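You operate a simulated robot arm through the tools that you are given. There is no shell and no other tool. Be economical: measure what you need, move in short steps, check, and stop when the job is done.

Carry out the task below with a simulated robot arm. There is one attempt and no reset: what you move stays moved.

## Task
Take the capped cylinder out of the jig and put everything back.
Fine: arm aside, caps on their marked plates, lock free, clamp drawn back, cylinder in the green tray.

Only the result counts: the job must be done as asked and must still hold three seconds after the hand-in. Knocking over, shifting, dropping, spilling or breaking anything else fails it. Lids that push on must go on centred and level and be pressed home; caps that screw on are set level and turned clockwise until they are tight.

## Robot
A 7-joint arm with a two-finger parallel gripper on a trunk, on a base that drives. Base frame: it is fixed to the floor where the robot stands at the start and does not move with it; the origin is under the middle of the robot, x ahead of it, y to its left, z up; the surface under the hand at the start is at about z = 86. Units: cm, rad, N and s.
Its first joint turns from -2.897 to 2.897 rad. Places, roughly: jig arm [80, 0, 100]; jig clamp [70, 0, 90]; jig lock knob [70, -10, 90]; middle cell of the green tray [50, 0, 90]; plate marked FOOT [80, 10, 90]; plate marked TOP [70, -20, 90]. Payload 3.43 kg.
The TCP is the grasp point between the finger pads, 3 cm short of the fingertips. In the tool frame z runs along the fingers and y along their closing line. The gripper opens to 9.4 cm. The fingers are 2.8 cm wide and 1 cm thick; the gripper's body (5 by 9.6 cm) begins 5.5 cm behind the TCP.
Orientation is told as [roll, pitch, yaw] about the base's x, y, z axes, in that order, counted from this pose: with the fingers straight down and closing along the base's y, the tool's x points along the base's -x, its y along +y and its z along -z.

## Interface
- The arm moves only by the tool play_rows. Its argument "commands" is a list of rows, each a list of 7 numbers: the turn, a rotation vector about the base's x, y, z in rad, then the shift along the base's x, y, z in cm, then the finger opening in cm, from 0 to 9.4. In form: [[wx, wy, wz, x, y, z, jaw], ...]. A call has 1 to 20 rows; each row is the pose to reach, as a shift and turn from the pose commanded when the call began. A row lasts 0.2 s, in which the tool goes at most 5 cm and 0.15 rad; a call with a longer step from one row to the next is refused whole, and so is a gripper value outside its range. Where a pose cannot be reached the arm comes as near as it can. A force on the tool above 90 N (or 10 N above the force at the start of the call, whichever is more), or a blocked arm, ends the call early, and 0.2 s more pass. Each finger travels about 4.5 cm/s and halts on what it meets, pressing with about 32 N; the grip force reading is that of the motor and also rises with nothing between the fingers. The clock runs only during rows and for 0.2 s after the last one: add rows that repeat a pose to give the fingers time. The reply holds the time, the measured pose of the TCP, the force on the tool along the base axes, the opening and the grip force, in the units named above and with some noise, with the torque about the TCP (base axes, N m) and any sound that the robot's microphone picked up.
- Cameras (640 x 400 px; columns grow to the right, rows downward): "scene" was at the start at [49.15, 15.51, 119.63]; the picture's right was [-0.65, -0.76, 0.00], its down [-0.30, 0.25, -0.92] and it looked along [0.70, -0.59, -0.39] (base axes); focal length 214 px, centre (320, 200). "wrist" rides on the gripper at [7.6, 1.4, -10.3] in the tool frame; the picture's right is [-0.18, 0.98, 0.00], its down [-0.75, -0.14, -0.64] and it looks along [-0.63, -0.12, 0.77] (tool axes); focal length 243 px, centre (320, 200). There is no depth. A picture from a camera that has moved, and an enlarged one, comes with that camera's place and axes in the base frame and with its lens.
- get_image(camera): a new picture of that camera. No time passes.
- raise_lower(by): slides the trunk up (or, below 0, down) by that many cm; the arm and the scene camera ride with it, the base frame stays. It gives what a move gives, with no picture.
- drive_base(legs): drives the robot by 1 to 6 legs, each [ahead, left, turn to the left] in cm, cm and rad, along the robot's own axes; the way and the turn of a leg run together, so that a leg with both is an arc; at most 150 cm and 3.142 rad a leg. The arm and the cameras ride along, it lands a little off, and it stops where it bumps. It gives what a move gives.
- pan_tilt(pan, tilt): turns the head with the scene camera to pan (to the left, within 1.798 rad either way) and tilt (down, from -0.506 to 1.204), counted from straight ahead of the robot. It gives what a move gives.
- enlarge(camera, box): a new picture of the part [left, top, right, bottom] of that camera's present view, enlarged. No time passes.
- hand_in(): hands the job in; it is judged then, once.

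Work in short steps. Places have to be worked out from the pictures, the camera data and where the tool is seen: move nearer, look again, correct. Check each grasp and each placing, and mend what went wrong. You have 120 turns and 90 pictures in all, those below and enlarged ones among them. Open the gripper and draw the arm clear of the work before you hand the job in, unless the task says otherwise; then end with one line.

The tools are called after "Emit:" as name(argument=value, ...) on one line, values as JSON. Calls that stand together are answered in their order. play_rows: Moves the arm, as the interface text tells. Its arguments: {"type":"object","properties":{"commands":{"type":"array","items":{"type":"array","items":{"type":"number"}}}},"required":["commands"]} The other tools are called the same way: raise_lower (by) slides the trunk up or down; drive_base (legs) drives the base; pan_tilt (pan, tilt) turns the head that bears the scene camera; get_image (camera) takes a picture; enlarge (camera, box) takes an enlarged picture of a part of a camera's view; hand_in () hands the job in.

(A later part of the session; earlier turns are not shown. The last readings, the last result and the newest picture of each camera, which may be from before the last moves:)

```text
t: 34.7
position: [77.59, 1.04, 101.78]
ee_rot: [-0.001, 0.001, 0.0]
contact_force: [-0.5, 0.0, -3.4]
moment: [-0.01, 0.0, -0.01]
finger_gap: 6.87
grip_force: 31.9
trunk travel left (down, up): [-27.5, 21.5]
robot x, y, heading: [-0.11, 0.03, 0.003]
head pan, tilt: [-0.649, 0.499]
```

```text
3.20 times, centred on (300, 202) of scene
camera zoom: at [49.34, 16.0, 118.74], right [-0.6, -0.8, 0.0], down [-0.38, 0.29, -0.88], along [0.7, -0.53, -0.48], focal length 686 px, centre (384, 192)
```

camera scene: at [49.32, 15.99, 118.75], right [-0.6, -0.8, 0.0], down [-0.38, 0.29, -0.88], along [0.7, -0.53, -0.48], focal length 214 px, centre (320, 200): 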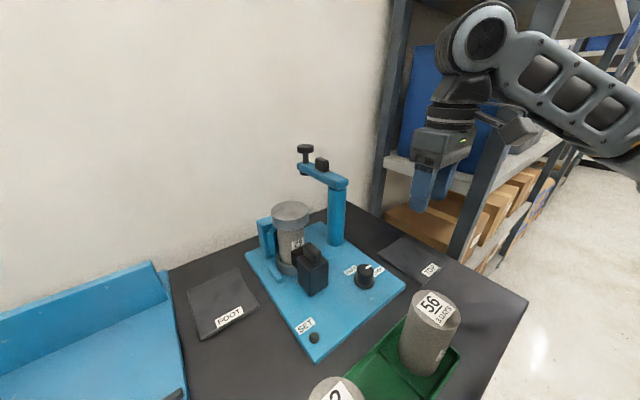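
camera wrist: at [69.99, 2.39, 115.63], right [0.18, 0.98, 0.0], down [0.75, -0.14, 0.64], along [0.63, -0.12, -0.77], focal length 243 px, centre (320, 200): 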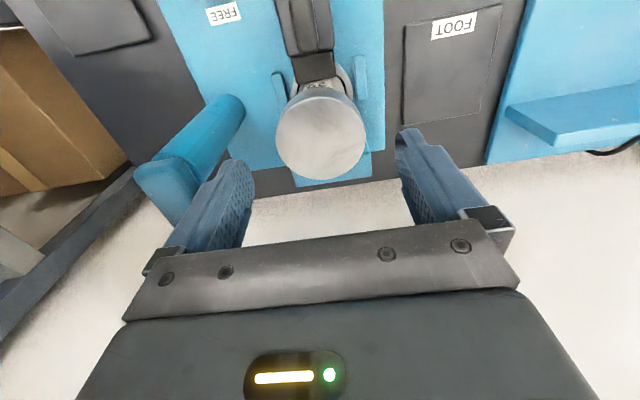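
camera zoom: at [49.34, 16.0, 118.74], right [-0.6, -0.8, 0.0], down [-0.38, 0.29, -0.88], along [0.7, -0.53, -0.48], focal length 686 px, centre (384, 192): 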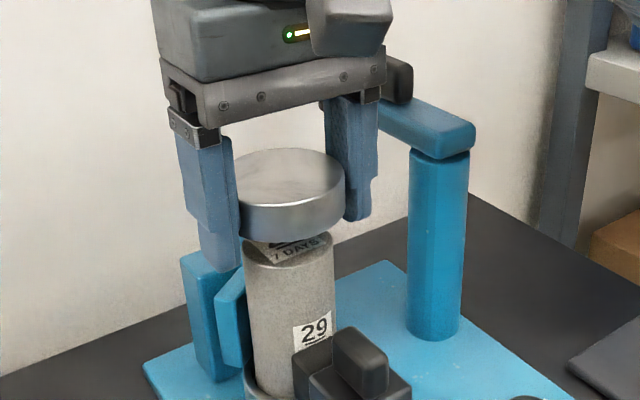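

The cap is free and held. I carry it slowly this time (≤2 cm per row).

Emit:
play_rows(commands=[[0, 0, 0, 0, 0, 1, 3], [0, 0, 0, 0, 0, 2.5, 3], [0, 0, 0, 0, 0, 4, 3], [0, 0, 0, 0, 0, 5.5, 3], [0, 0, 0, -0.8, 0, 6, 3], [0, 0, 0, -2, 0, 6, 3], [0, 0, 0, -3.5, 0, 6, 3], [0, 0, 0, -5, 0, 6, 3], [0, 0, 0, -6.5, 0, 6, 3], [0, 0, 0, -8, 0, 6, 3], [0, 0, 0, -9.5, -0.8, 6, 3], [0, 0, 0, -11, -2, 6, 3], [0, 0, 0, -12, -3.5, 6, 3], [0, 0, 0, -12.8, -5, 6, 3], [0, 0, 0, -13.2, -6.5, 6, 3], [0, 0, 0, -13.2, -8, 6, 3], [0, 0, 0, -13.2, -9, 6, 3], [0, 0, 0, -13.2, -9.5, 6, 3]])

Emit:
play_rows(commands=[[0, 0, 0, 0, -0.8, 0, 3], [0, 0, 0, 0, -2.2, 0, 3], [0, 0, 0, 0, -3.8, 0, 3], [0, 0, 0, 0, -5.4, 0, 3], [0, 0, 0, 0, -7, 0, 3], [0, 0, 0, 0, -8.6, 0, 3], [0, 0, 0, 0, -9.8, 0, 3], [0, 0, 0, 0, -10.6, 0, 3], [0, 0, 0, 0, -10.9, -0.8, 3], [0, 0, 0, 0, -10.9, -2, 3], [0, 0, 0, 0, -10.9, -3.5, 3], [0, 0, 0, 0, -10.9, -5, 3], [0, 0, 0, 0, -10.9, -6.5, 3], [0, 0, 0, 0, -10.9, -8, 3], [0, 0, 0, 0, -10.9, -9.5, 3], [0, 0, 0, 0, -10.9, -10.5, 3], [0, 0, 0, 0, -10.9, -11, 3], [0, 0, 0, 0, -10.9, -11, 3]])

Emit:
get_image(camera="scene")

Emit:
get_image(camera="wrist")

```text
t: 38.5
position: [64.29, -8.5, 107.77]
ee_rot: [-0.002, -0.001, 0.0]
contact_force: [0.2, -0.2, -3.9]
moment: [0.02, 0.0, 0.0]
finger_gap: 6.9
grip_force: 31.8
trunk travel left (down, up): [-27.5, 21.5]
robot x, y, heading: [0.12, -0.08, -0.005]
head pan, tilt: [-0.649, 0.499]
```

```text
t: 42.3
position: [64.41, -19.37, 96.7]
ee_rot: [-0.001, 0.0, 0.0]
contact_force: [-0.2, -0.2, -3.5]
moment: [-0.02, 0.01, 0.01]
finger_gap: 6.85
grip_force: 31.4
trunk travel left (down, up): [-27.5, 21.5]
robot x, y, heading: [-0.24, 0.38, 0.005]
head pan, tilt: [-0.649, 0.499]
```

```text
50 pictures are left
camera scene: at [49.33, 15.99, 118.74], right [-0.6, -0.8, 0.0], down [-0.38, 0.29, -0.88], along [0.7, -0.53, -0.48], focal length 214 px, centre (320, 200)
```

scene: 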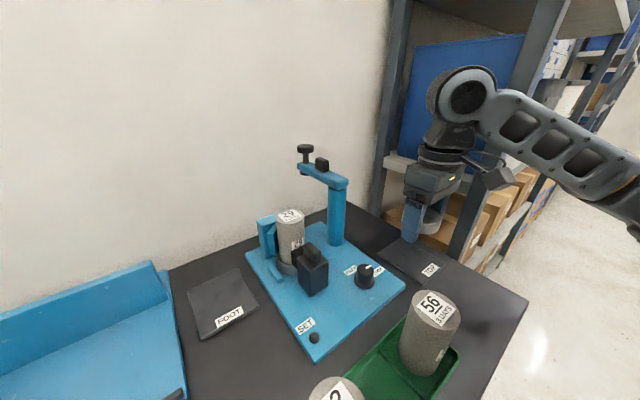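

```text
49 pictures are left
camera wrist: at [56.8, -17.94, 106.8], right [0.18, 0.98, 0.0], down [0.75, -0.14, 0.64], along [0.63, -0.12, -0.77], focal length 243 px, centre (320, 200)
```

wrist: 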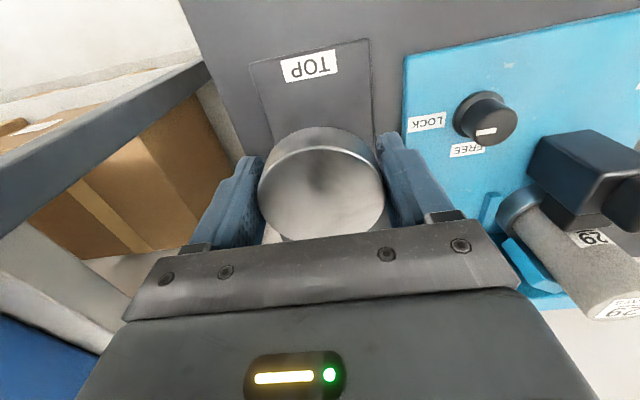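

I check how far the fingertips reach below the cap before setting down.

Emit:
enlarge(camera="scene", box=[380, 170, 480, 290])

```text
3.33 times, centred on (430, 230) of scene
camera zoom: at [49.33, 15.99, 118.74], right [-0.6, -0.8, 0.0], down [-0.38, 0.29, -0.88], along [0.7, -0.53, -0.48], focal length 715 px, centre (-47, 100)
```

zoom: 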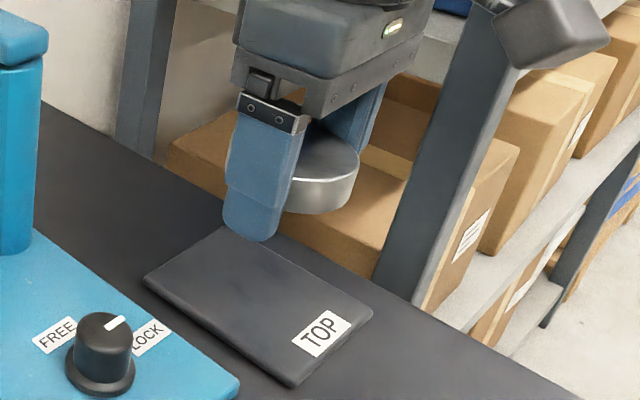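

The tips reach ~1.4 cm below the cap, so it would drop when released. It's safer to set the cap back on the clamped cylinder, regrip it higher, and then bring it again. I retrace the path slowly.

Emit:
play_rows(commands=[[0, 0, 0, 0, 0, 0.8, 3], [0, 0, 0, 0, 0, 2.2, 3], [0, 0, 0, 0, 0, 3.8, 3], [0, 0, 0, 0, 0, 5.4, 3], [0, 0, 0, 0, 0, 7, 3], [0, 0, 0, 0, 0, 8.6, 3], [0, 0, 0, 0, 0, 10, 3], [0, 0, 0, 0, 0.8, 11, 3], [0, 0, 0, 0, 2.2, 11, 3], [0, 0, 0, 0, 3.8, 11, 3], [0, 0, 0, 0, 5.4, 11, 3], [0, 0, 0, 0, 7, 11, 3], [0, 0, 0, 0, 8.6, 11, 3], [0, 0, 0, 0, 10.2, 11, 3], [0, 0, 0, 0, 11.8, 11, 3], [0, 0, 0, 0, 13.4, 11, 3], [0, 0, 0, 0, 15, 11, 3], [0, 0, 0, 0, 16.5, 11, 3], [0, 0, 0, 0, 17.5, 11, 3], [0, 0, 0, 0, 18, 11, 3]])

Emit:
play_rows(commands=[[0, 0, 0, 0.6, 0.6, 0, 3], [0, 0, 0, 1.8, 1.2, 0, 3], [0, 0, 0, 3.3, 1.8, 0, 3], [0, 0, 0, 4.8, 2.2, 0, 3], [0, 0, 0, 6.3, 2.4, 0, 3], [0, 0, 0, 7.8, 2.4, 0, 3], [0, 0, 0, 9.3, 2.4, 0, 3], [0, 0, 0, 10.8, 2.4, 0, 3], [0, 0, 0, 12, 2.4, 0, 3], [0, 0, 0, 12.9, 2.4, 0, 3], [0, 0, 0, 13.2, 2.4, 0, 3], [0, 0, 0, 13.2, 2.4, -1, 3], [0, 0, 0, 13.2, 2.4, -2.5, 3], [0, 0, 0, 13.2, 2.4, -4, 3], [0, 0, 0, 13.2, 2.4, -5, 3], [0, 0, 0, 13.2, 2.4, -5.5, 3], [0, 0, 0, 13.2, 2.4, -5.5, 3]])

Emit:
enlarge(camera="scene", box=[200, 140, 400, 265])

```text
t: 46.5
position: [64.31, -1.31, 107.77]
ee_rot: [-0.003, -0.001, 0.001]
contact_force: [-0.3, 0.0, -3.1]
moment: [0.01, 0.03, -0.01]
finger_gap: 6.88
grip_force: 31.8
trunk travel left (down, up): [-27.5, 21.5]
robot x, y, heading: [0.18, 0.41, 0.001]
head pan, tilt: [-0.649, 0.499]
```

```text
t: 50.1
position: [77.65, 1.0, 102.25]
ee_rot: [-0.001, 0.0, 0.001]
contact_force: [-0.6, -1.1, -2.8]
moment: [0.04, -0.01, 0.01]
finger_gap: 6.86
grip_force: 32.3
trunk travel left (down, up): [-27.5, 21.5]
robot x, y, heading: [0.02, 0.06, 0.002]
head pan, tilt: [-0.649, 0.499]
```

```text
3.20 times, centred on (300, 202) of scene
camera zoom: at [49.34, 16.0, 118.74], right [-0.6, -0.8, 0.0], down [-0.38, 0.29, -0.88], along [0.7, -0.53, -0.48], focal length 686 px, centre (384, 192)
```

zoom: 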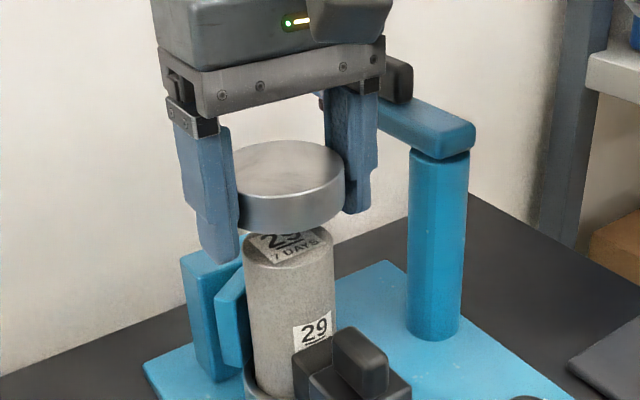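

Centred above the cylinder. I lower onto it slowly to the height where it was gripped.

Emit:
play_rows(commands=[[0, 0, 0, 0, 0, -0.6, 3], [0, 0, 0, 0, 0, -1.2, 3], [0, 0, 0, 0, 0, -1.8, 3], [0, 0, 0, 0, 0, -2.3, 3], [0, 0, 0, 0, 0, -2.8, 3], [0, 0, 0, 0, 0, -3.2, 3], [0, 0, 0, 0, 0, -3.5, 3], [0, 0, 0, 0, 0, -3.5, 3]])

Emit:
enlarge(camera="scene", box=[200, 140, 400, 265])

```text
t: 51.9
position: [77.51, 0.91, 98.67]
ee_rot: [-0.003, 0.001, -0.001]
contact_force: [1.0, 0.3, -3.2]
moment: [0.01, 0.01, 0.02]
finger_gap: 6.87
grip_force: 32.5
trunk travel left (down, up): [-27.5, 21.5]
robot x, y, heading: [0.17, 0.0, -0.007]
head pan, tilt: [-0.649, 0.499]
```

```text
3.20 times, centred on (300, 202) of scene
camera zoom: at [49.34, 16.0, 118.74], right [-0.6, -0.8, 0.0], down [-0.38, 0.29, -0.88], along [0.7, -0.53, -0.48], focal length 686 px, centre (384, 192)
```

zoom: 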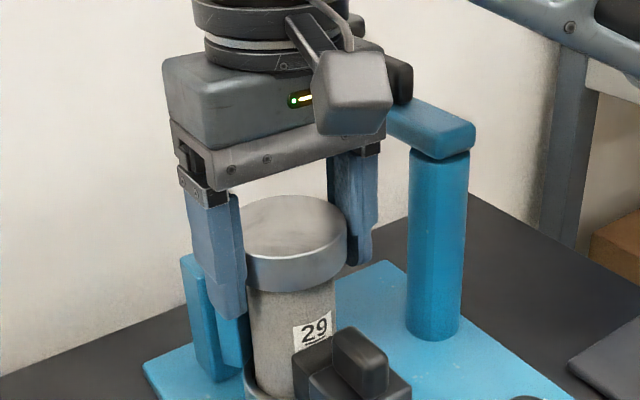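

Seated. I open, rise 1.5 cm, and regrip with the tips about level with the cap's rim.

Emit:
play_rows(commands=[[0, 0, 0, 0, 0, -0.05, 7.5], [0, 0, 0, 0, 0, 0, 9], [0, 0, 0, 0, 0, 0, 9], [0, 0, 0, 0, 0, 0.8, 9], [0, 0, 0, 0, 0, 1.5, 9], [0, 0, 0, 0, 0, 1.5, 7], [0, 0, 0, 0, 0, 1.5, 5], [0, 0, 0, 0, 0, 1.5, 3], [0, 0, 0, 0, 0, 1.5, 2], [0, 0, 0, 0, 0, 1.5, 2], [0, 0, 0, 0, 0, 1.5, 2]])

Emit:
play_rows(commands=[[0, 0, 0, 0, 0, 0.3, 2], [0, 0, 0, 0, 0, 0.6, 2], [0, 0, 0, 0, 0, 1.0, 2], [0, 0, 0, 0, 0, 1.4, 2], [0, 0, 0, 0, 0, 1.8, 2], [0, 0, 0, 0, 0, 2.2, 2], [0, 0, 0, 0, 0, 2.6, 2], [0, 0, 0, 0, 0, 3.0, 2], [0, 0, 0, 0, 0, 3.6, 2], [0, 0, 0, 0, 0, 3.6, 2]])

Emit:
enlarge(camera="scene", box=[200, 140, 400, 265])

```text
t: 54.3
position: [77.42, 1.01, 100.22]
ee_rot: [-0.002, 0.001, 0.0]
contact_force: [-0.1, 0.3, 1.6]
moment: [-0.05, 0.0, -0.03]
finger_gap: 6.58
grip_force: 31.9
trunk travel left (down, up): [-27.5, 21.5]
robot x, y, heading: [-0.04, -0.08, 0.002]
head pan, tilt: [-0.649, 0.499]
```

```text
t: 56.5
position: [77.63, 1.01, 103.82]
ee_rot: [-0.001, 0.0, 0.001]
contact_force: [-0.7, 0.1, -2.5]
moment: [-0.01, 0.01, 0.0]
finger_gap: 6.59
grip_force: 31.4
trunk travel left (down, up): [-27.5, 21.5]
robot x, y, heading: [-0.07, 0.43, -0.002]
head pan, tilt: [-0.649, 0.499]
```

```text
3.20 times, centred on (300, 202) of scene
camera zoom: at [49.34, 16.0, 118.74], right [-0.6, -0.8, 0.0], down [-0.38, 0.29, -0.88], along [0.7, -0.53, -0.48], focal length 686 px, centre (384, 192)
```

zoom: 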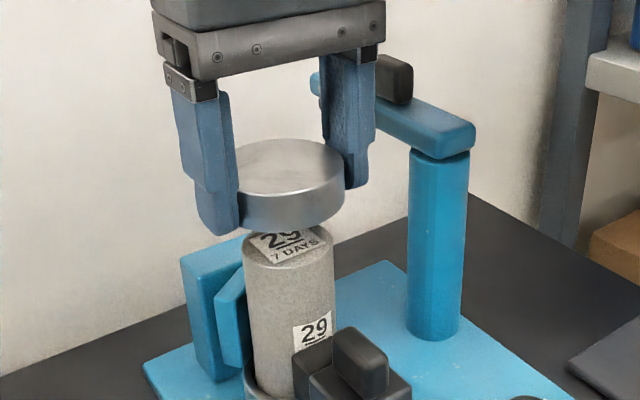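

Held with the rim at the fingertips. Carrying it slowly to the TOP plate again.

Emit:
play_rows(commands=[[0, 0, 0, 0, 0, 1, 2], [0, 0, 0, 0, 0, 2.5, 2], [0, 0, 0, 0, 0, 4, 2], [0, 0, 0, -0.8, 0, 4.5, 2], [0, 0, 0, -2, 0, 4.5, 2], [0, 0, 0, -3.5, 0, 4.5, 2], [0, 0, 0, -5, 0, 4.5, 2], [0, 0, 0, -6.5, 0, 4.5, 2], [0, 0, 0, -8, 0, 4.5, 2], [0, 0, 0, -9.5, -0.8, 4.5, 2], [0, 0, 0, -11, -2, 4.5, 2], [0, 0, 0, -12, -3.5, 4.5, 2], [0, 0, 0, -12.6, -5, 4.5, 2], [0, 0, 0, -12.9, -6.5, 4.5, 2], [0, 0, 0, -12.9, -8, 4.5, 2], [0, 0, 0, -12.9, -9.5, 4.5, 2], [0, 0, 0, -12.9, -11, 4.5, 2], [0, 0, 0, -12.9, -12, 4.5, 2], [0, 0, 0, -12.9, -12.5, 4.5, 2]])

Emit:
play_rows(commands=[[0, 0, 0, 0, -0.8, 0, 2], [0, 0, 0, 0, -2.2, 0, 2], [0, 0, 0, 0, -3.8, 0, 2], [0, 0, 0, 0, -5.4, 0, 2], [0, 0, 0, 0, -6.8, 0, 2], [0, 0, 0, 0, -7.5, -0.5, 2], [0, 0, 0, 0, -7.75, -1.5, 2], [0, 0, 0, 0, -7.75, -3, 2], [0, 0, 0, 0, -7.75, -4.5, 2], [0, 0, 0, 0, -7.75, -6, 2], [0, 0, 0, 0, -7.75, -7.5, 2], [0, 0, 0, 0, -7.75, -9, 2], [0, 0, 0, 0, -7.75, -10.5, 2], [0, 0, 0, 0, -7.75, -12, 2], [0, 0, 0, 0, -7.75, -13.5, 2], [0, 0, 0, 0, -7.75, -15, 2], [0, 0, 0, 0, -7.75, -16, 2], [0, 0, 0, 0, -7.75, -16, 2]])

Emit:
enlarge(camera="scene", box=[370, 180, 470, 290])

Emit:
get_image(camera="wrist")

```text
t: 60.5
position: [64.59, -11.49, 108.42]
ee_rot: [-0.002, 0.001, 0.001]
contact_force: [-0.3, -1.5, -3.1]
moment: [0.0, 0.05, -0.03]
finger_gap: 6.58
grip_force: 32.3
trunk travel left (down, up): [-27.5, 21.5]
robot x, y, heading: [0.53, 0.09, -0.001]
head pan, tilt: [-0.649, 0.499]
```

```text
t: 64.3
position: [64.73, -19.27, 92.29]
ee_rot: [-0.002, 0.0, 0.0]
contact_force: [-0.4, 0.5, -3.1]
moment: [0.01, 0.01, -0.01]
finger_gap: 6.58
grip_force: 32.3
trunk travel left (down, up): [-27.5, 21.5]
robot x, y, heading: [0.05, 0.14, -0.006]
head pan, tilt: [-0.649, 0.499]
```

```text
3.64 times, centred on (420, 235) of scene
camera zoom: at [49.33, 15.99, 118.74], right [-0.6, -0.8, 0.0], down [-0.38, 0.29, -0.88], along [0.7, -0.53, -0.48], focal length 780 px, centre (-44, 73)
```

zoom: 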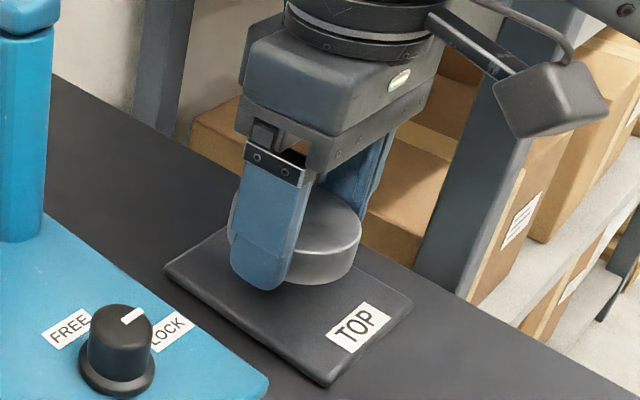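

```text
43 pictures are left
camera wrist: at [57.13, -17.79, 102.46], right [0.18, 0.98, 0.0], down [0.75, -0.14, 0.64], along [0.63, -0.12, -0.77], focal length 243 px, centre (320, 200)
```

wrist: 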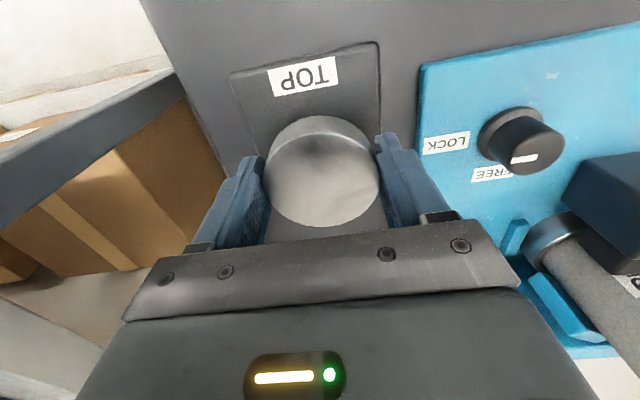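

The cap is over the plate with about 2–3 cm to go. I lower in small steps and read the force.

Emit:
play_rows(commands=[[0, 0, 0, 0, 0, -0.5, 2], [0, 0, 0, 0, 0, -1.0, 2], [0, 0, 0, 0, 0, -1.5, 2], [0, 0, 0, 0, 0, -1.8, 2], [0, 0, 0, 0, 0, -1.8, 2]])

Emit:
play_rows(commands=[[0, 0, 0, 0, 0, -0.15, 2], [0, 0, 0, 0, 0, -0.3, 2], [0, 0, 0, 0, 0, -0.3, 2]])

Emit:
play_rows(commands=[[0, 0, 0, 0, 0, -0.15, 2], [0, 0, 0, 0, 0, -0.3, 2], [0, 0, 0, 0, 0, -0.3, 2]])

Emit:
enlarge(camera="scene", box=[370, 180, 470, 290])

```text
t: 65.5
position: [64.81, -19.15, 90.52]
ee_rot: [-0.002, -0.001, 0.001]
contact_force: [0.3, -0.5, -3.1]
moment: [-0.03, 0.05, 0.05]
finger_gap: 6.56
grip_force: 32.1
trunk travel left (down, up): [-27.5, 21.5]
robot x, y, heading: [-0.26, -0.31, 0.0]
head pan, tilt: [-0.649, 0.499]
```

```text
t: 66.3
position: [64.58, -19.23, 90.23]
ee_rot: [0.0, -0.001, -0.001]
contact_force: [0.5, 0.3, -3.4]
moment: [0.02, 0.04, -0.02]
finger_gap: 6.58
grip_force: 31.6
trunk travel left (down, up): [-27.5, 21.5]
robot x, y, heading: [0.13, -0.24, -0.001]
head pan, tilt: [-0.649, 0.499]
```

```text
t: 67.1
position: [64.55, -19.21, 89.95]
ee_rot: [-0.002, 0.0, -0.001]
contact_force: [1.0, -0.7, -3.2]
moment: [0.01, 0.05, 0.0]
finger_gap: 6.57
grip_force: 31.9
trunk travel left (down, up): [-27.5, 21.5]
robot x, y, heading: [0.05, 0.01, -0.003]
head pan, tilt: [-0.649, 0.499]
```

```text
3.64 times, centred on (420, 235) of scene
camera zoom: at [49.33, 15.99, 118.74], right [-0.6, -0.8, 0.0], down [-0.38, 0.29, -0.88], along [0.7, -0.53, -0.48], focal length 780 px, centre (-44, 73)
```

zoom: 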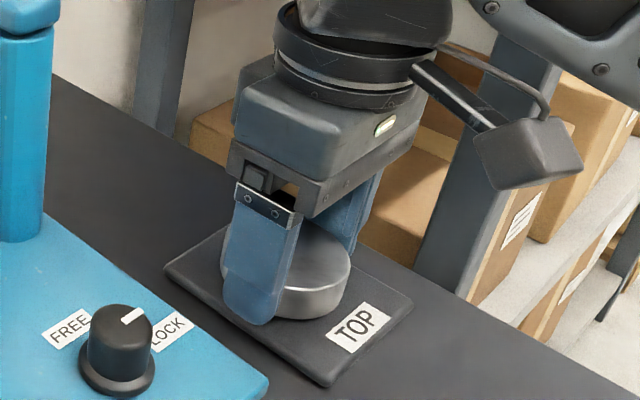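

Nearly down, no contact yet; I continue in small steps.

Emit:
play_rows(commands=[[0, 0, 0, 0, 0, -0.15, 2], [0, 0, 0, 0, 0, -0.3, 2], [0, 0, 0, 0, 0, -0.3, 2]])

Emit:
play_rows(commands=[[0, 0, 0, 0, 0, -0.1, 2], [0, 0, 0, 0, 0, -0.2, 2], [0, 0, 0, 0, 0, -0.2, 2]])

Emit:
play_rows(commands=[[0, 0, 0, 0, 0, -0.1, 2], [0, 0, 0, 0, 0, -0.2, 2], [0, 0, 0, 0, 0, -0.2, 2]])

```text
t: 67.9
position: [64.56, -19.31, 89.78]
ee_rot: [-0.003, -0.003, 0.001]
contact_force: [4.5, 1.2, 24.3]
moment: [1.11, 0.2, 0.01]
finger_gap: 6.56
grip_force: 31.9
trunk travel left (down, up): [-27.5, 21.5]
robot x, y, heading: [-0.24, -0.18, 0.001]
head pan, tilt: [-0.649, 0.499]
```

```text
t: 68.7
position: [64.7, -19.15, 89.84]
ee_rot: [-0.002, -0.006, 0.001]
contact_force: [10.1, 6.7, 73.3]
moment: [2.21, 0.79, -0.01]
finger_gap: 6.57
grip_force: 32.0
trunk travel left (down, up): [-27.5, 21.5]
robot x, y, heading: [0.14, 0.22, -0.003]
head pan, tilt: [-0.649, 0.499]
```

```text
t: 69.1
position: [64.72, -19.16, 89.75]
ee_rot: [-0.002, -0.013, 0.001]
contact_force: [-11.2, 7.2, 47.7]
moment: [1.74, 1.02, -0.03]
finger_gap: 6.57
grip_force: 32.0
trunk travel left (down, up): [-27.5, 21.5]
robot x, y, heading: [0.15, -0.11, -0.005]
head pan, tilt: [-0.649, 0.499]
stopped in row 2: the force on the tool passed its limit at 93 N (the readings are from after the stop); the commanded pose is now the measured one
```

It is down on the plate (contact at z≈89.8). I ease up slightly and open.

Emit:
play_rows(commands=[[0, 0, 0, 0, 0, 0.15, 2], [0, 0, 0, 0, 0, 0.15, 5.5], [0, 0, 0, 0, 0, 0.15, 7.5], [0, 0, 0, 0, 0, 0.15, 9], [0, 0, 0, 0, 0, 0.15, 9], [0, 0, 0, 0, 0, 2, 9], [0, 0, 0, 0, 0, 5, 9], [0, 0, 0, 0, 0, 9, 9], [0, 0, 0, 0, 0, 9, 9]])

Emit:
get_image(camera="wrist")

Emit:
enlarge(camera="scene", box=[370, 180, 470, 290])

```text
t: 71.1
position: [64.72, -19.29, 98.54]
ee_rot: [0.0, -0.006, 0.0]
contact_force: [0.5, -0.3, 0.6]
moment: [0.03, 0.0, 0.0]
finger_gap: 9.0
grip_force: 0.1
trunk travel left (down, up): [-27.5, 21.5]
robot x, y, heading: [0.26, 0.03, -0.0]
head pan, tilt: [-0.649, 0.499]
```

```text
41 pictures are left
camera wrist: at [57.06, -17.72, 108.52], right [0.18, 0.98, 0.0], down [0.75, -0.14, 0.65], along [0.64, -0.12, -0.76], focal length 243 px, centre (320, 200)
```

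wrist: 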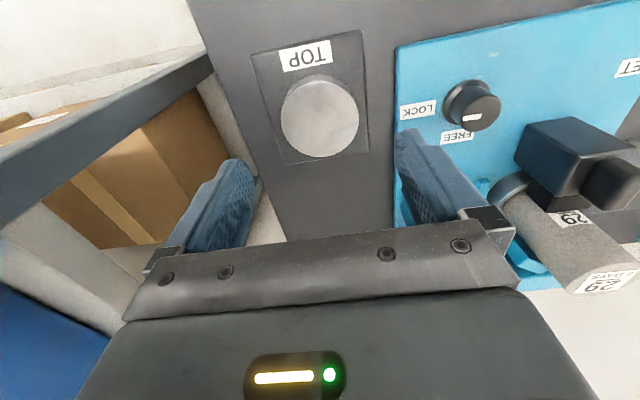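

```text
3.64 times, centred on (420, 235) of scene
camera zoom: at [49.33, 16.01, 118.74], right [-0.6, -0.8, 0.0], down [-0.38, 0.29, -0.88], along [0.7, -0.53, -0.48], focal length 780 px, centre (-44, 73)
```

zoom: 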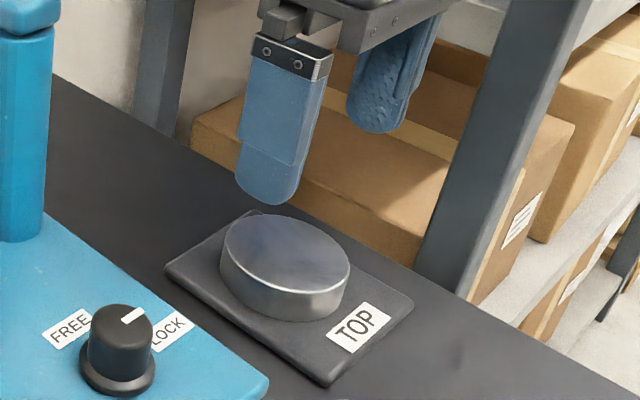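

The top cap lies flat on its plate. Next, the lock knob: I move over it at (66.1, -6.75) and go down around it.

Emit:
play_rows(commands=[[0, 0, 0, 0, 0, 3, 9], [0, 0, 0, 0.4, 4, 4, 8], [0, 0, 0, 0.9, 8, 4, 6.5], [0, 0, 0, 1.4, 12.6, 3, 6], [0, 0, 0, 1.4, 12.6, 0, 6], [0, 0, 0, 1.4, 12.6, -4, 6], [0, 0, 0, 1.4, 12.6, -6.5, 6], [0, 0, 0, 1.4, 12.6, -7.6, 6], [0, 0, 0, 1.4, 12.6, -7.6, 4], [0, 0, 0, 1.4, 12.6, -7.6, 2], [0, 0, 0, 1.4, 12.6, -7.6, 1], [0, 0, 0, 1.4, 12.6, -7.6, 1], [0, 0, 0, 1.4, 12.6, -7.6, 1]])

```text
t: 73.9
position: [66.2, -6.68, 90.98]
ee_rot: [-0.003, -0.007, -0.001]
contact_force: [-1.1, -15.0, -7.4]
moment: [0.21, -0.15, -0.01]
finger_gap: 2.96
grip_force: 44.9
trunk travel left (down, up): [-27.5, 21.5]
robot x, y, heading: [0.02, 0.01, 0.0]
head pan, tilt: [-0.649, 0.499]
```

Gripped (2.96 cm). I turn it +90° (counter-clockwise from above: LOCK at -y to FREE at +x).

Emit:
play_rows(commands=[[0, 0, 0.14, 0, -0.05, 0, 1], [0, 0, 0.28, 0, -0.1, 0, 1], [0, 0, 0.42, 0, -0.1, 0, 1], [0, 0, 0.56, 0, -0.1, 0, 1], [0, 0, 0.7, 0, -0.1, 0, 1], [0, 0, 0.84, 0, -0.1, 0, 1], [0, 0, 0.98, 0, -0.1, 0, 1], [0, 0, 1.12, 0, -0.1, 0, 1], [0, 0, 1.26, 0, -0.1, 0, 1], [0, 0, 1.4, 0, -0.1, 0, 1], [0, 0, 1.54, 0, -0.1, 0, 1], [0, 0, 1.6, 0, -0.1, 0, 1], [0, 0, 1.6, 0, -0.1, 0, 1]])

Emit:
enlarge(camera="scene", box=[280, 200, 440, 320])

```text
t: 76.7
position: [66.26, -6.84, 90.93]
ee_rot: [-0.005, -0.007, 1.598]
contact_force: [32.1, -16.3, 5.2]
moment: [0.37, -0.03, -0.43]
finger_gap: 2.95
grip_force: 45.3
trunk travel left (down, up): [-27.5, 21.5]
robot x, y, heading: [0.05, 0.13, 0.004]
head pan, tilt: [-0.649, 0.499]
```

```text
3.33 times, centred on (360, 260) of scene
camera zoom: at [49.4, 15.97, 118.73], right [-0.6, -0.8, 0.0], down [-0.38, 0.29, -0.88], along [0.7, -0.53, -0.48], focal length 715 px, centre (187, 0)
```

zoom: 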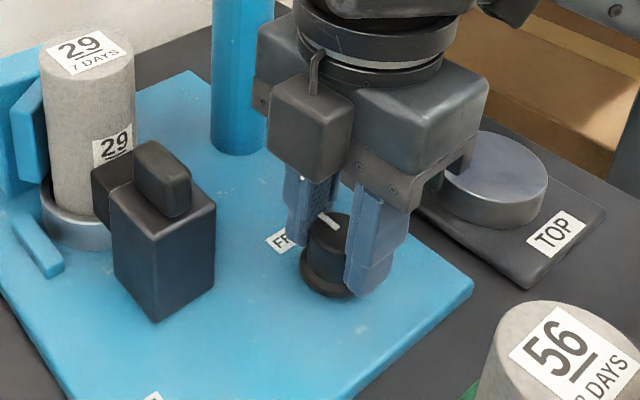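

The pointer appears to face FREE. I release, rise and check.

Emit:
play_rows(commands=[[0, 0, 0, 0, 0, 0, 4], [0, 0, 0, 0, 0, 0, 6], [0, 0, 0, 0, 0, 2, 6], [0, 0, 0, 0, 0, 6, 6], [0, 0, 0, 0, 0, 11, 6], [0, 0, 0, 0, 0, 16, 6], [0, 0, 0, -1, 0, 20, 6], [0, 0, 0, -1, 0, 20, 6]])

Emit:
enlarge(camera="scene", box=[240, 180, 440, 320])

Emit:
get_image(camera="wrist")

```text
t: 78.5
position: [65.22, -6.84, 111.11]
ee_rot: [0.002, -0.008, 1.601]
contact_force: [0.1, -0.3, -0.2]
moment: [-0.01, 0.05, -0.02]
finger_gap: 6.01
grip_force: 0.2
trunk travel left (down, up): [-27.5, 21.5]
robot x, y, heading: [-0.07, 0.3, 0.0]
head pan, tilt: [-0.649, 0.499]
```

```text
2.86 times, centred on (340, 250) of scene
camera zoom: at [49.34, 16.01, 118.74], right [-0.6, -0.8, 0.0], down [-0.38, 0.29, -0.88], along [0.7, -0.53, -0.48], focal length 613 px, centre (263, 57)
```

zoom: 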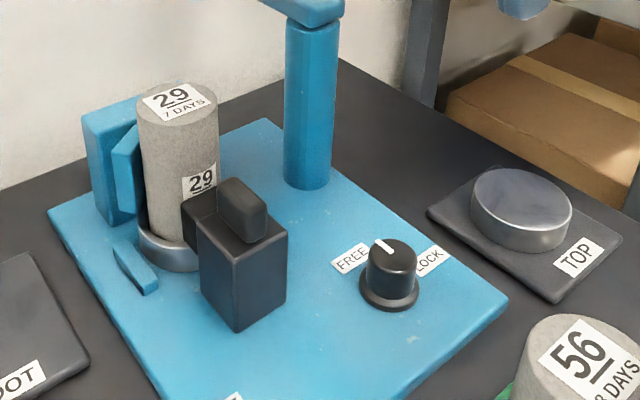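

```text
37 pictures are left
camera wrist: at [64.04, -14.52, 121.06], right [-0.99, 0.16, 0.0], down [0.12, 0.75, 0.65], along [0.1, 0.64, -0.76], focal length 243 px, centre (320, 200)
```

wrist: 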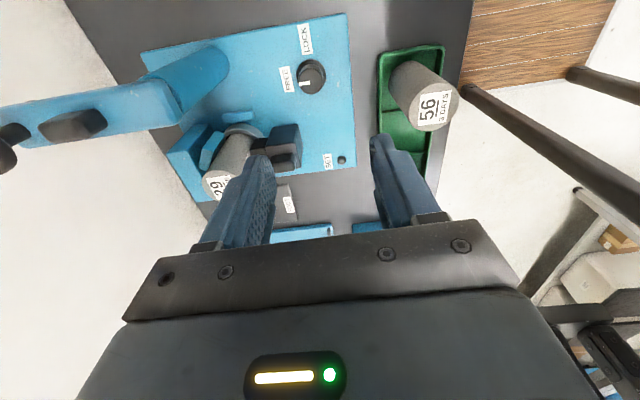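

The pointer shows FREE. Next the clamp: its handle is at about (71, 1.0, top ≈95.5). I turn the hand back to yaw 0 and go above it.

Emit:
play_rows(commands=[[0, 0, -0.14, 0, 0.7, 0, 6], [0, 0, -0.28, 0.5, 1.4, 0, 6], [0, 0, -0.42, 1, 2.1, 0, 6], [0, 0, -0.56, 1.5, 2.8, 0, 6], [0, 0, -0.7, 2, 3.5, 0, 6], [0, 0, -0.84, 2.5, 4.2, 0, 6], [0, 0, -0.98, 3, 5, 0, 6], [0, 0, -1.12, 3.5, 5.7, 0, 6], [0, 0, -1.26, 4, 6.4, 0, 6], [0, 0, -1.4, 4.5, 7.1, 0, 6], [0, 0, -1.54, 5, 7.8, -2, 6], [0, 0, -1.6, 5.6, 7.8, -6, 6], [0, 0, -1.6, 5.6, 7.8, -9, 6], [0, 0, -1.6, 5.6, 7.8, -9, 6]])

Emit:
get_image(camera="wrist")

Emit:
enlarge(camera="scene", box=[220, 180, 420, 320])

```text
t: 81.5
position: [70.8, 1.02, 102.01]
ee_rot: [-0.002, -0.01, -0.001]
contact_force: [0.3, -0.1, 0.7]
moment: [0.03, -0.02, -0.03]
finger_gap: 6.01
grip_force: 0.1
trunk travel left (down, up): [-27.5, 21.5]
robot x, y, heading: [0.2, 0.33, 0.003]
head pan, tilt: [-0.649, 0.499]
```

```text
36 pictures are left
camera wrist: at [63.13, 2.49, 111.99], right [0.18, 0.98, 0.0], down [0.75, -0.14, 0.65], along [0.64, -0.12, -0.76], focal length 243 px, centre (320, 200)
```

wrist: 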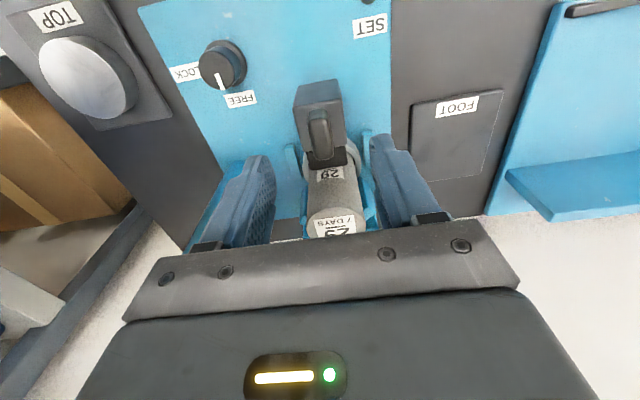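

```text
2.86 times, centred on (320, 250) of scene
camera zoom: at [49.33, 16.01, 118.74], right [-0.6, -0.8, 0.0], down [-0.38, 0.29, -0.88], along [0.7, -0.53, -0.48], focal length 613 px, centre (320, 57)
```

zoom: 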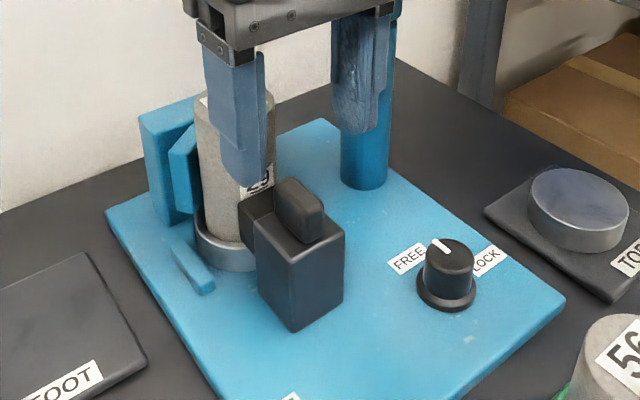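

The handle is centred. The knob pointer deserves a closer look to be sure it is fully on FREE.

Emit:
enlarge(camera="wrist", box=[150, 20, 290, 120])

```text
4.00 times, centred on (220, 70) of wrist
camera zoom: at [63.13, 2.49, 111.99], right [0.18, 0.98, 0.0], down [0.75, -0.14, 0.65], along [0.64, -0.12, -0.76], focal length 970 px, centre (720, 720)
```

zoom: 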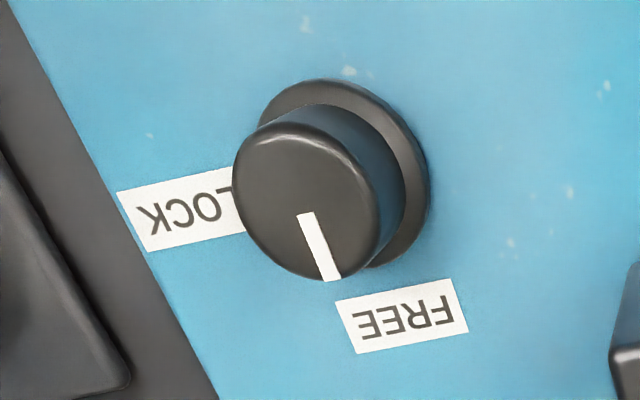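

The pointer matches FREE exactly. I lower and grip the clamp handle.

Emit:
play_rows(commands=[[0, 0, 0, 0, 0, -3, 6], [0, 0, 0, 0, 0, -4.9, 6], [0, 0, 0, 0, 0, -4.9, 4], [0, 0, 0, 0, 0, -4.9, 2], [0, 0, 0, 0, 0, -4.9, 1], [0, 0, 0, 0, 0, -4.9, 1], [0, 0, 0, 0, 0, -4.9, 1]])

Emit:
play_rows(commands=[[0, 0, 0, -0.3, 0, 0, 1], [0, 0, 0, -0.6, 0, 0, 1], [0, 0, 0, -1, 0, 0, 1], [0, 0, 0, -1, 0, 0, 1]])

Emit:
enlarge(camera="scene", box=[220, 180, 420, 320])

```text
t: 83.1
position: [70.75, 1.14, 97.0]
ee_rot: [0.0, -0.006, 0.001]
contact_force: [-0.4, -1.1, -2.8]
moment: [0.06, -0.2, 0.02]
finger_gap: 1.57
grip_force: 45.1
trunk travel left (down, up): [-27.5, 21.5]
robot x, y, heading: [0.62, 0.31, -0.003]
head pan, tilt: [-0.649, 0.499]
```

```text
t: 84.1
position: [69.65, 1.08, 96.99]
ee_rot: [0.0, -0.007, 0.0]
contact_force: [0.5, 0.6, -16.5]
moment: [0.15, -0.82, -0.03]
finger_gap: 1.57
grip_force: 45.1
trunk travel left (down, up): [-27.5, 21.5]
robot x, y, heading: [-0.22, -0.17, 0.002]
head pan, tilt: [-0.649, 0.499]
```

```text
2.86 times, centred on (320, 250) of scene
camera zoom: at [49.37, 16.01, 118.71], right [-0.6, -0.8, 0.0], down [-0.38, 0.29, -0.88], along [0.7, -0.53, -0.48], focal length 613 px, centre (320, 57)
```

zoom: 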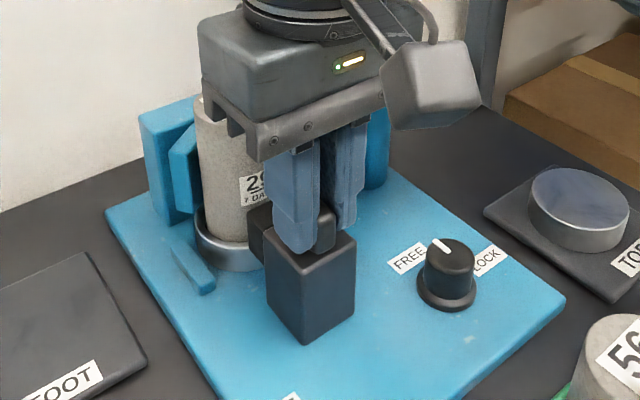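

The clamp slides back freely and the cylinder stays upright. I keep drawing it back.

Emit:
play_rows(commands=[[0, 0, 0, -0.5, 0, 0, 1], [0, 0, 0, -1, 0, 0, 1], [0, 0, 0, -1.5, 0, 0, 1], [0, 0, 0, -2, 0, 0, 1], [0, 0, 0, -2, 0, 0, 1]])

Emit:
play_rows(commands=[[0, 0, 0, -0.3, 0, 0, 1], [0, 0, 0, -0.6, 0, 0, 1], [0, 0, 0, -1, 0, 0, 1], [0, 0, 0, -1, 0, 0, 1]])

Emit:
enlarge(camera="scene", box=[220, 180, 420, 320])

```text
t: 85.3
position: [67.74, 1.11, 97.11]
ee_rot: [-0.001, -0.007, 0.002]
contact_force: [0.2, -5.2, -23.6]
moment: [-0.06, 0.21, 0.02]
finger_gap: 1.56
grip_force: 45.3
trunk travel left (down, up): [-27.5, 21.5]
robot x, y, heading: [0.18, -0.16, 0.002]
head pan, tilt: [-0.649, 0.499]
```

```text
t: 86.3
position: [66.91, 1.1, 97.08]
ee_rot: [-0.001, -0.007, 0.001]
contact_force: [1.1, -5.2, -29.3]
moment: [-0.02, -0.23, -0.01]
finger_gap: 1.57
grip_force: 45.0
trunk travel left (down, up): [-27.5, 21.5]
robot x, y, heading: [-0.11, 0.13, -0.006]
head pan, tilt: [-0.649, 0.499]
```

```text
2.86 times, centred on (320, 250) of scene
camera zoom: at [49.39, 16.0, 118.71], right [-0.6, -0.8, 0.0], down [-0.38, 0.29, -0.88], along [0.7, -0.53, -0.48], focal length 613 px, centre (320, 57)
```

zoom: 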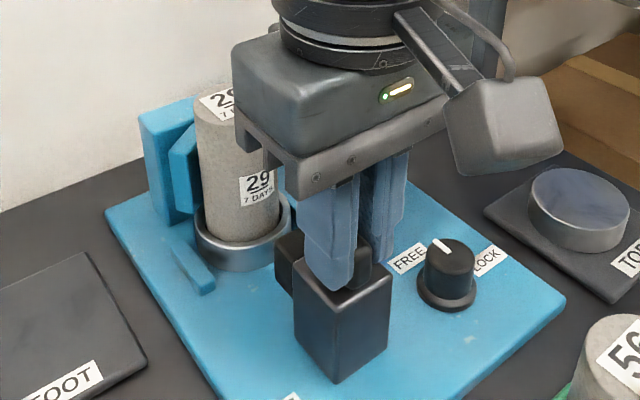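

It has come back ~3.9 cm. One more cm to find the end stop.

Emit:
play_rows(commands=[[0, 0, 0, -0.3, 0, -0.05, 1], [0, 0, 0, -0.6, 0, -0.1, 1], [0, 0, 0, -1, 0, -0.1, 1], [0, 0, 0, -1.3, 0, -0.1, 1], [0, 0, 0, -1.3, 0, -0.1, 1]])

```text
t: 87.5
position: [65.87, 0.93, 97.04]
ee_rot: [-0.001, -0.018, -0.008]
contact_force: [66.1, -0.2, 5.4]
moment: [-0.04, -0.95, 0.87]
finger_gap: 1.6
grip_force: 45.0
trunk travel left (down, up): [-27.5, 21.5]
robot x, y, heading: [-0.24, 0.04, 0.0]
head pan, tilt: [-0.649, 0.499]
```

The clamp is at its back stop. I release, rise, and go above the cylinder.

Emit:
play_rows(commands=[[0, 0, 0, 0.3, 0, 0, 1], [0, 0, 0, 0.3, 0, 0, 4], [0, 0, 0, 0.3, 0, 0, 6], [0, 0, 0, 0.3, 0, 3, 7], [0, 0, 0, 0.3, 0, 8, 8], [0, 0, 0, 2, 0, 11, 9], [0, 0, 0, 6, 0, 11, 9], [0, 0, 0, 10, 0, 11, 9], [0, 0.007, 0, 11.7, 0.1, 10, 9], [0, 0.007, 0, 11.7, 0.1, 8, 9], [0, 0.007, 0, 11.7, 0.1, 8, 9]])

Emit:
get_image(camera="wrist")

Emit:
enlarge(camera="scene", box=[200, 160, 420, 310])

```text
t: 89.9
position: [77.15, 1.16, 105.18]
ee_rot: [-0.002, -0.003, 0.0]
contact_force: [0.2, -0.7, 0.3]
moment: [-0.03, 0.01, -0.02]
finger_gap: 9.01
grip_force: 0.1
trunk travel left (down, up): [-27.5, 21.5]
robot x, y, heading: [-0.19, 0.07, 0.005]
head pan, tilt: [-0.649, 0.499]
```

```text
31 pictures are left
camera wrist: at [69.57, 2.58, 115.11], right [0.18, 0.98, 0.0], down [0.75, -0.14, 0.64], along [0.63, -0.12, -0.77], focal length 243 px, centre (320, 200)
```

wrist: 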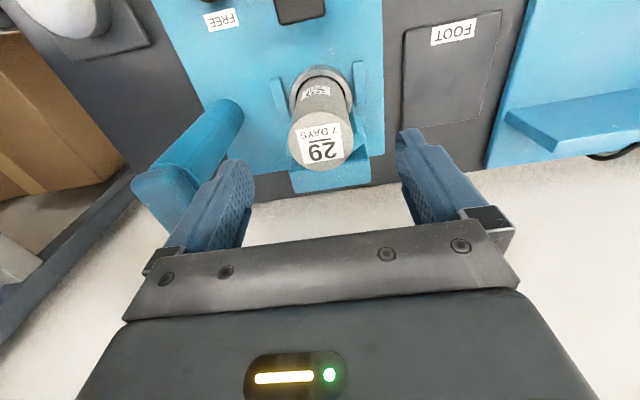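

```text
2.67 times, centred on (310, 235) of scene
camera zoom: at [49.33, 16.01, 118.74], right [-0.6, -0.8, 0.0], down [-0.38, 0.29, -0.88], along [0.7, -0.53, -0.48], focal length 572 px, centre (347, 107)
```

zoom: 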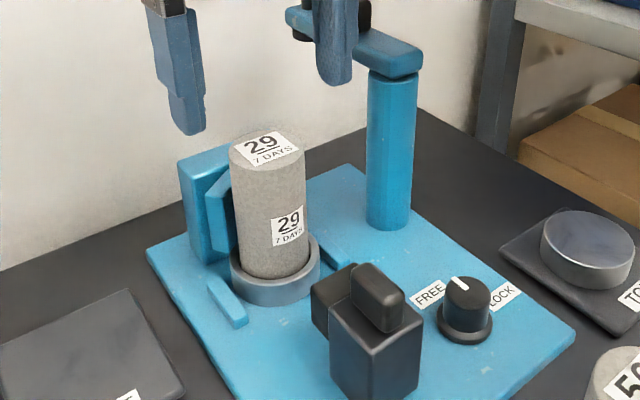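

The cylinder's axis is at about (77.8, 1.15). I descend to grip its upper part, above the V-block.

Emit:
play_rows(commands=[[0, 0, 0, 0.6, 0, -2, 9], [0, 0, 0, 0.6, 0, -5, 9], [0, 0, 0, 0.6, 0, -7.6, 9], [0, 0, 0, 0.6, 0, -7.6, 7], [0, 0, 0, 0.6, 0, -7.6, 5], [0, 0, 0, 0.6, 0, -7.6, 3], [0, 0, 0, 0.6, 0, -7.6, 2], [0, 0, 0, 0.6, 0, -7.6, 2], [0, 0, 0, 0.6, 0, -7.6, 2]])

Emit:
play_rows(commands=[[0, 0, 0, 0, 0, 0.3, 2], [0, 0, 0, 0, 0, 0.7, 2], [0, 0, 0, 0, 0, 1.2, 2], [0, 0, 0, 0, 0, 1.7, 2], [0, 0, 0, 0, 0, 2.2, 2], [0, 0, 0, 0, 0, 2.7, 2], [0, 0, 0, 0, 0, 3.2, 2], [0, 0, 0, 0, 0, 3.2, 2]])

Emit:
enlarge(camera="scene", box=[200, 160, 420, 310])

```text
t: 91.9
position: [77.69, 1.0, 97.6]
ee_rot: [-0.001, 0.001, -0.003]
contact_force: [0.9, -14.9, -2.8]
moment: [-0.7, 0.07, -0.19]
finger_gap: 6.56
grip_force: 44.8
trunk travel left (down, up): [-27.5, 21.5]
robot x, y, heading: [-0.05, -0.22, -0.001]
head pan, tilt: [-0.649, 0.499]
```

```text
t: 93.7
position: [77.71, 1.06, 100.64]
ee_rot: [0.0, 0.0, 0.0]
contact_force: [0.0, -0.8, -4.5]
moment: [-0.02, 0.01, 0.03]
finger_gap: 5.08
grip_force: 31.7
trunk travel left (down, up): [-27.5, 21.5]
robot x, y, heading: [0.15, -0.3, 0.002]
head pan, tilt: [-0.649, 0.499]
```

```text
2.67 times, centred on (310, 235) of scene
camera zoom: at [49.35, 16.01, 118.74], right [-0.6, -0.8, 0.0], down [-0.38, 0.29, -0.88], along [0.7, -0.53, -0.48], focal length 572 px, centre (347, 107)
```

zoom: 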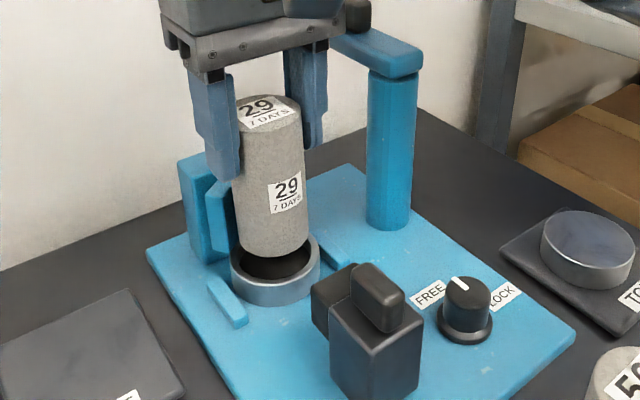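

The foot stays in the jig and the cylinder is free, held at 5.08 cm. I lift it high and slowly, well above everything.

Emit:
play_rows(commands=[[0, 0, 0, 0, 0, 0.6, 2], [0, 0, 0, 0, 0, 1.6, 2], [0, 0, 0, 0, 0, 3, 2], [0, 0, 0, 0, 0, 4.5, 2], [0, 0, 0, 0, 0, 6, 2], [0, 0, 0, 0, 0, 7.5, 2], [0, 0, 0, 0, 0, 9, 2], [0, 0, 0, 0, 0, 10.5, 2], [0, 0, 0, -0.6, 0, 11.5, 2], [0, 0, 0, -1.6, 0, 12, 2], [0, 0, 0, -3, 0, 12, 2], [0, 0, 0, -4.5, 0, 12, 2], [0, 0, 0, -6, 0, 12, 2], [0, 0, 0, -7.3, 0, 12, 2], [0, 0, 0, -8, 0, 12, 2], [0, 0, 0, -8, 0, 12, 2]])

Emit:
get_image(camera="scene")

```text
t: 97.1
position: [69.73, 1.24, 112.66]
ee_rot: [-0.002, 0.0, 0.001]
contact_force: [0.0, -0.4, -3.0]
moment: [0.03, 0.0, -0.01]
finger_gap: 5.06
grip_force: 31.9
trunk travel left (down, up): [-27.5, 21.5]
robot x, y, heading: [-0.06, 0.07, 0.006]
head pan, tilt: [-0.649, 0.499]
```

```text
28 pictures are left
camera scene: at [49.34, 16.01, 118.74], right [-0.6, -0.8, 0.0], down [-0.38, 0.29, -0.88], along [0.7, -0.53, -0.48], focal length 214 px, centre (320, 200)
```

scene: 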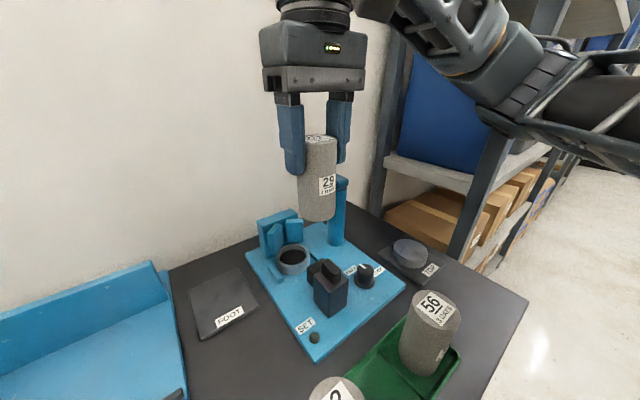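

Held securely. I drive back 15 cm so the tray comes within reach, then look down.

Emit:
drive_base(legs=[[-15, 0, 0]])

Emit:
pan_tilt(pan=-0.35, tilt=0.7)

Emit:
get_image(camera="scene")

Emit:
get_image(camera="wrist")

```text
t: 98.5
position: [54.81, 1.23, 112.52]
ee_rot: [-0.003, 0.0, 0.001]
contact_force: [0.0, 0.4, -5.3]
moment: [-0.03, 0.04, 0.01]
finger_gap: 5.05
grip_force: 31.7
trunk travel left (down, up): [-27.5, 21.5]
robot x, y, heading: [-15.05, -0.18, 0.001]
head pan, tilt: [-0.649, 0.499]
```

```text
t: 99.3
position: [54.67, 1.25, 112.62]
ee_rot: [-0.004, 0.001, 0.001]
contact_force: [1.3, -0.3, -5.3]
moment: [0.0, 0.0, -0.02]
finger_gap: 5.06
grip_force: 32.3
trunk travel left (down, up): [-27.5, 21.5]
robot x, y, heading: [-14.67, -0.09, 0.004]
head pan, tilt: [-0.351, 0.7]
```

```text
27 pictures are left
camera scene: at [35.06, 18.6, 116.97], right [-0.34, -0.94, 0.0], down [-0.6, 0.22, -0.77], along [0.72, -0.26, -0.64], focal length 214 px, centre (320, 200)
```

scene: 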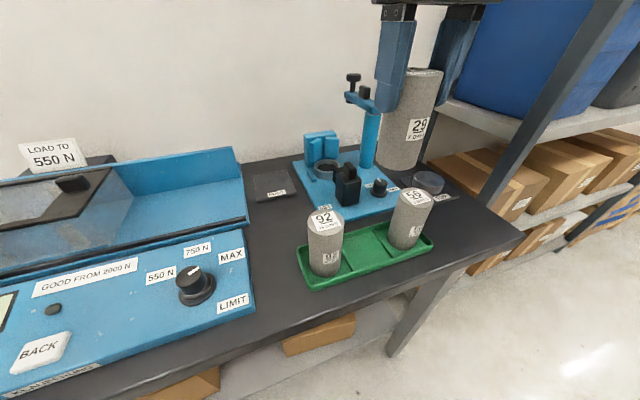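

```text
26 pictures are left
camera wrist: at [47.19, 2.64, 122.65], right [0.18, 0.98, 0.0], down [0.75, -0.14, 0.64], along [0.63, -0.12, -0.77], focal length 243 px, centre (320, 200)
```

wrist: 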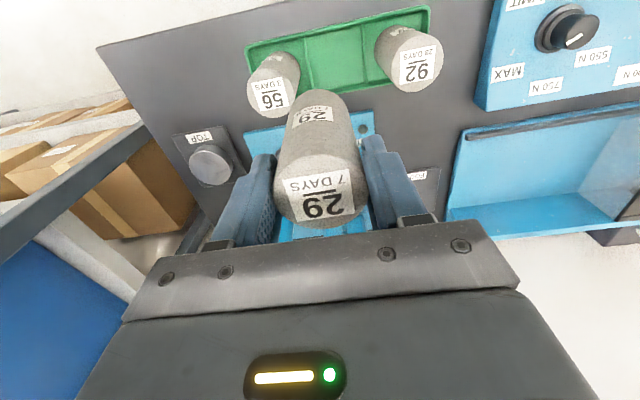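

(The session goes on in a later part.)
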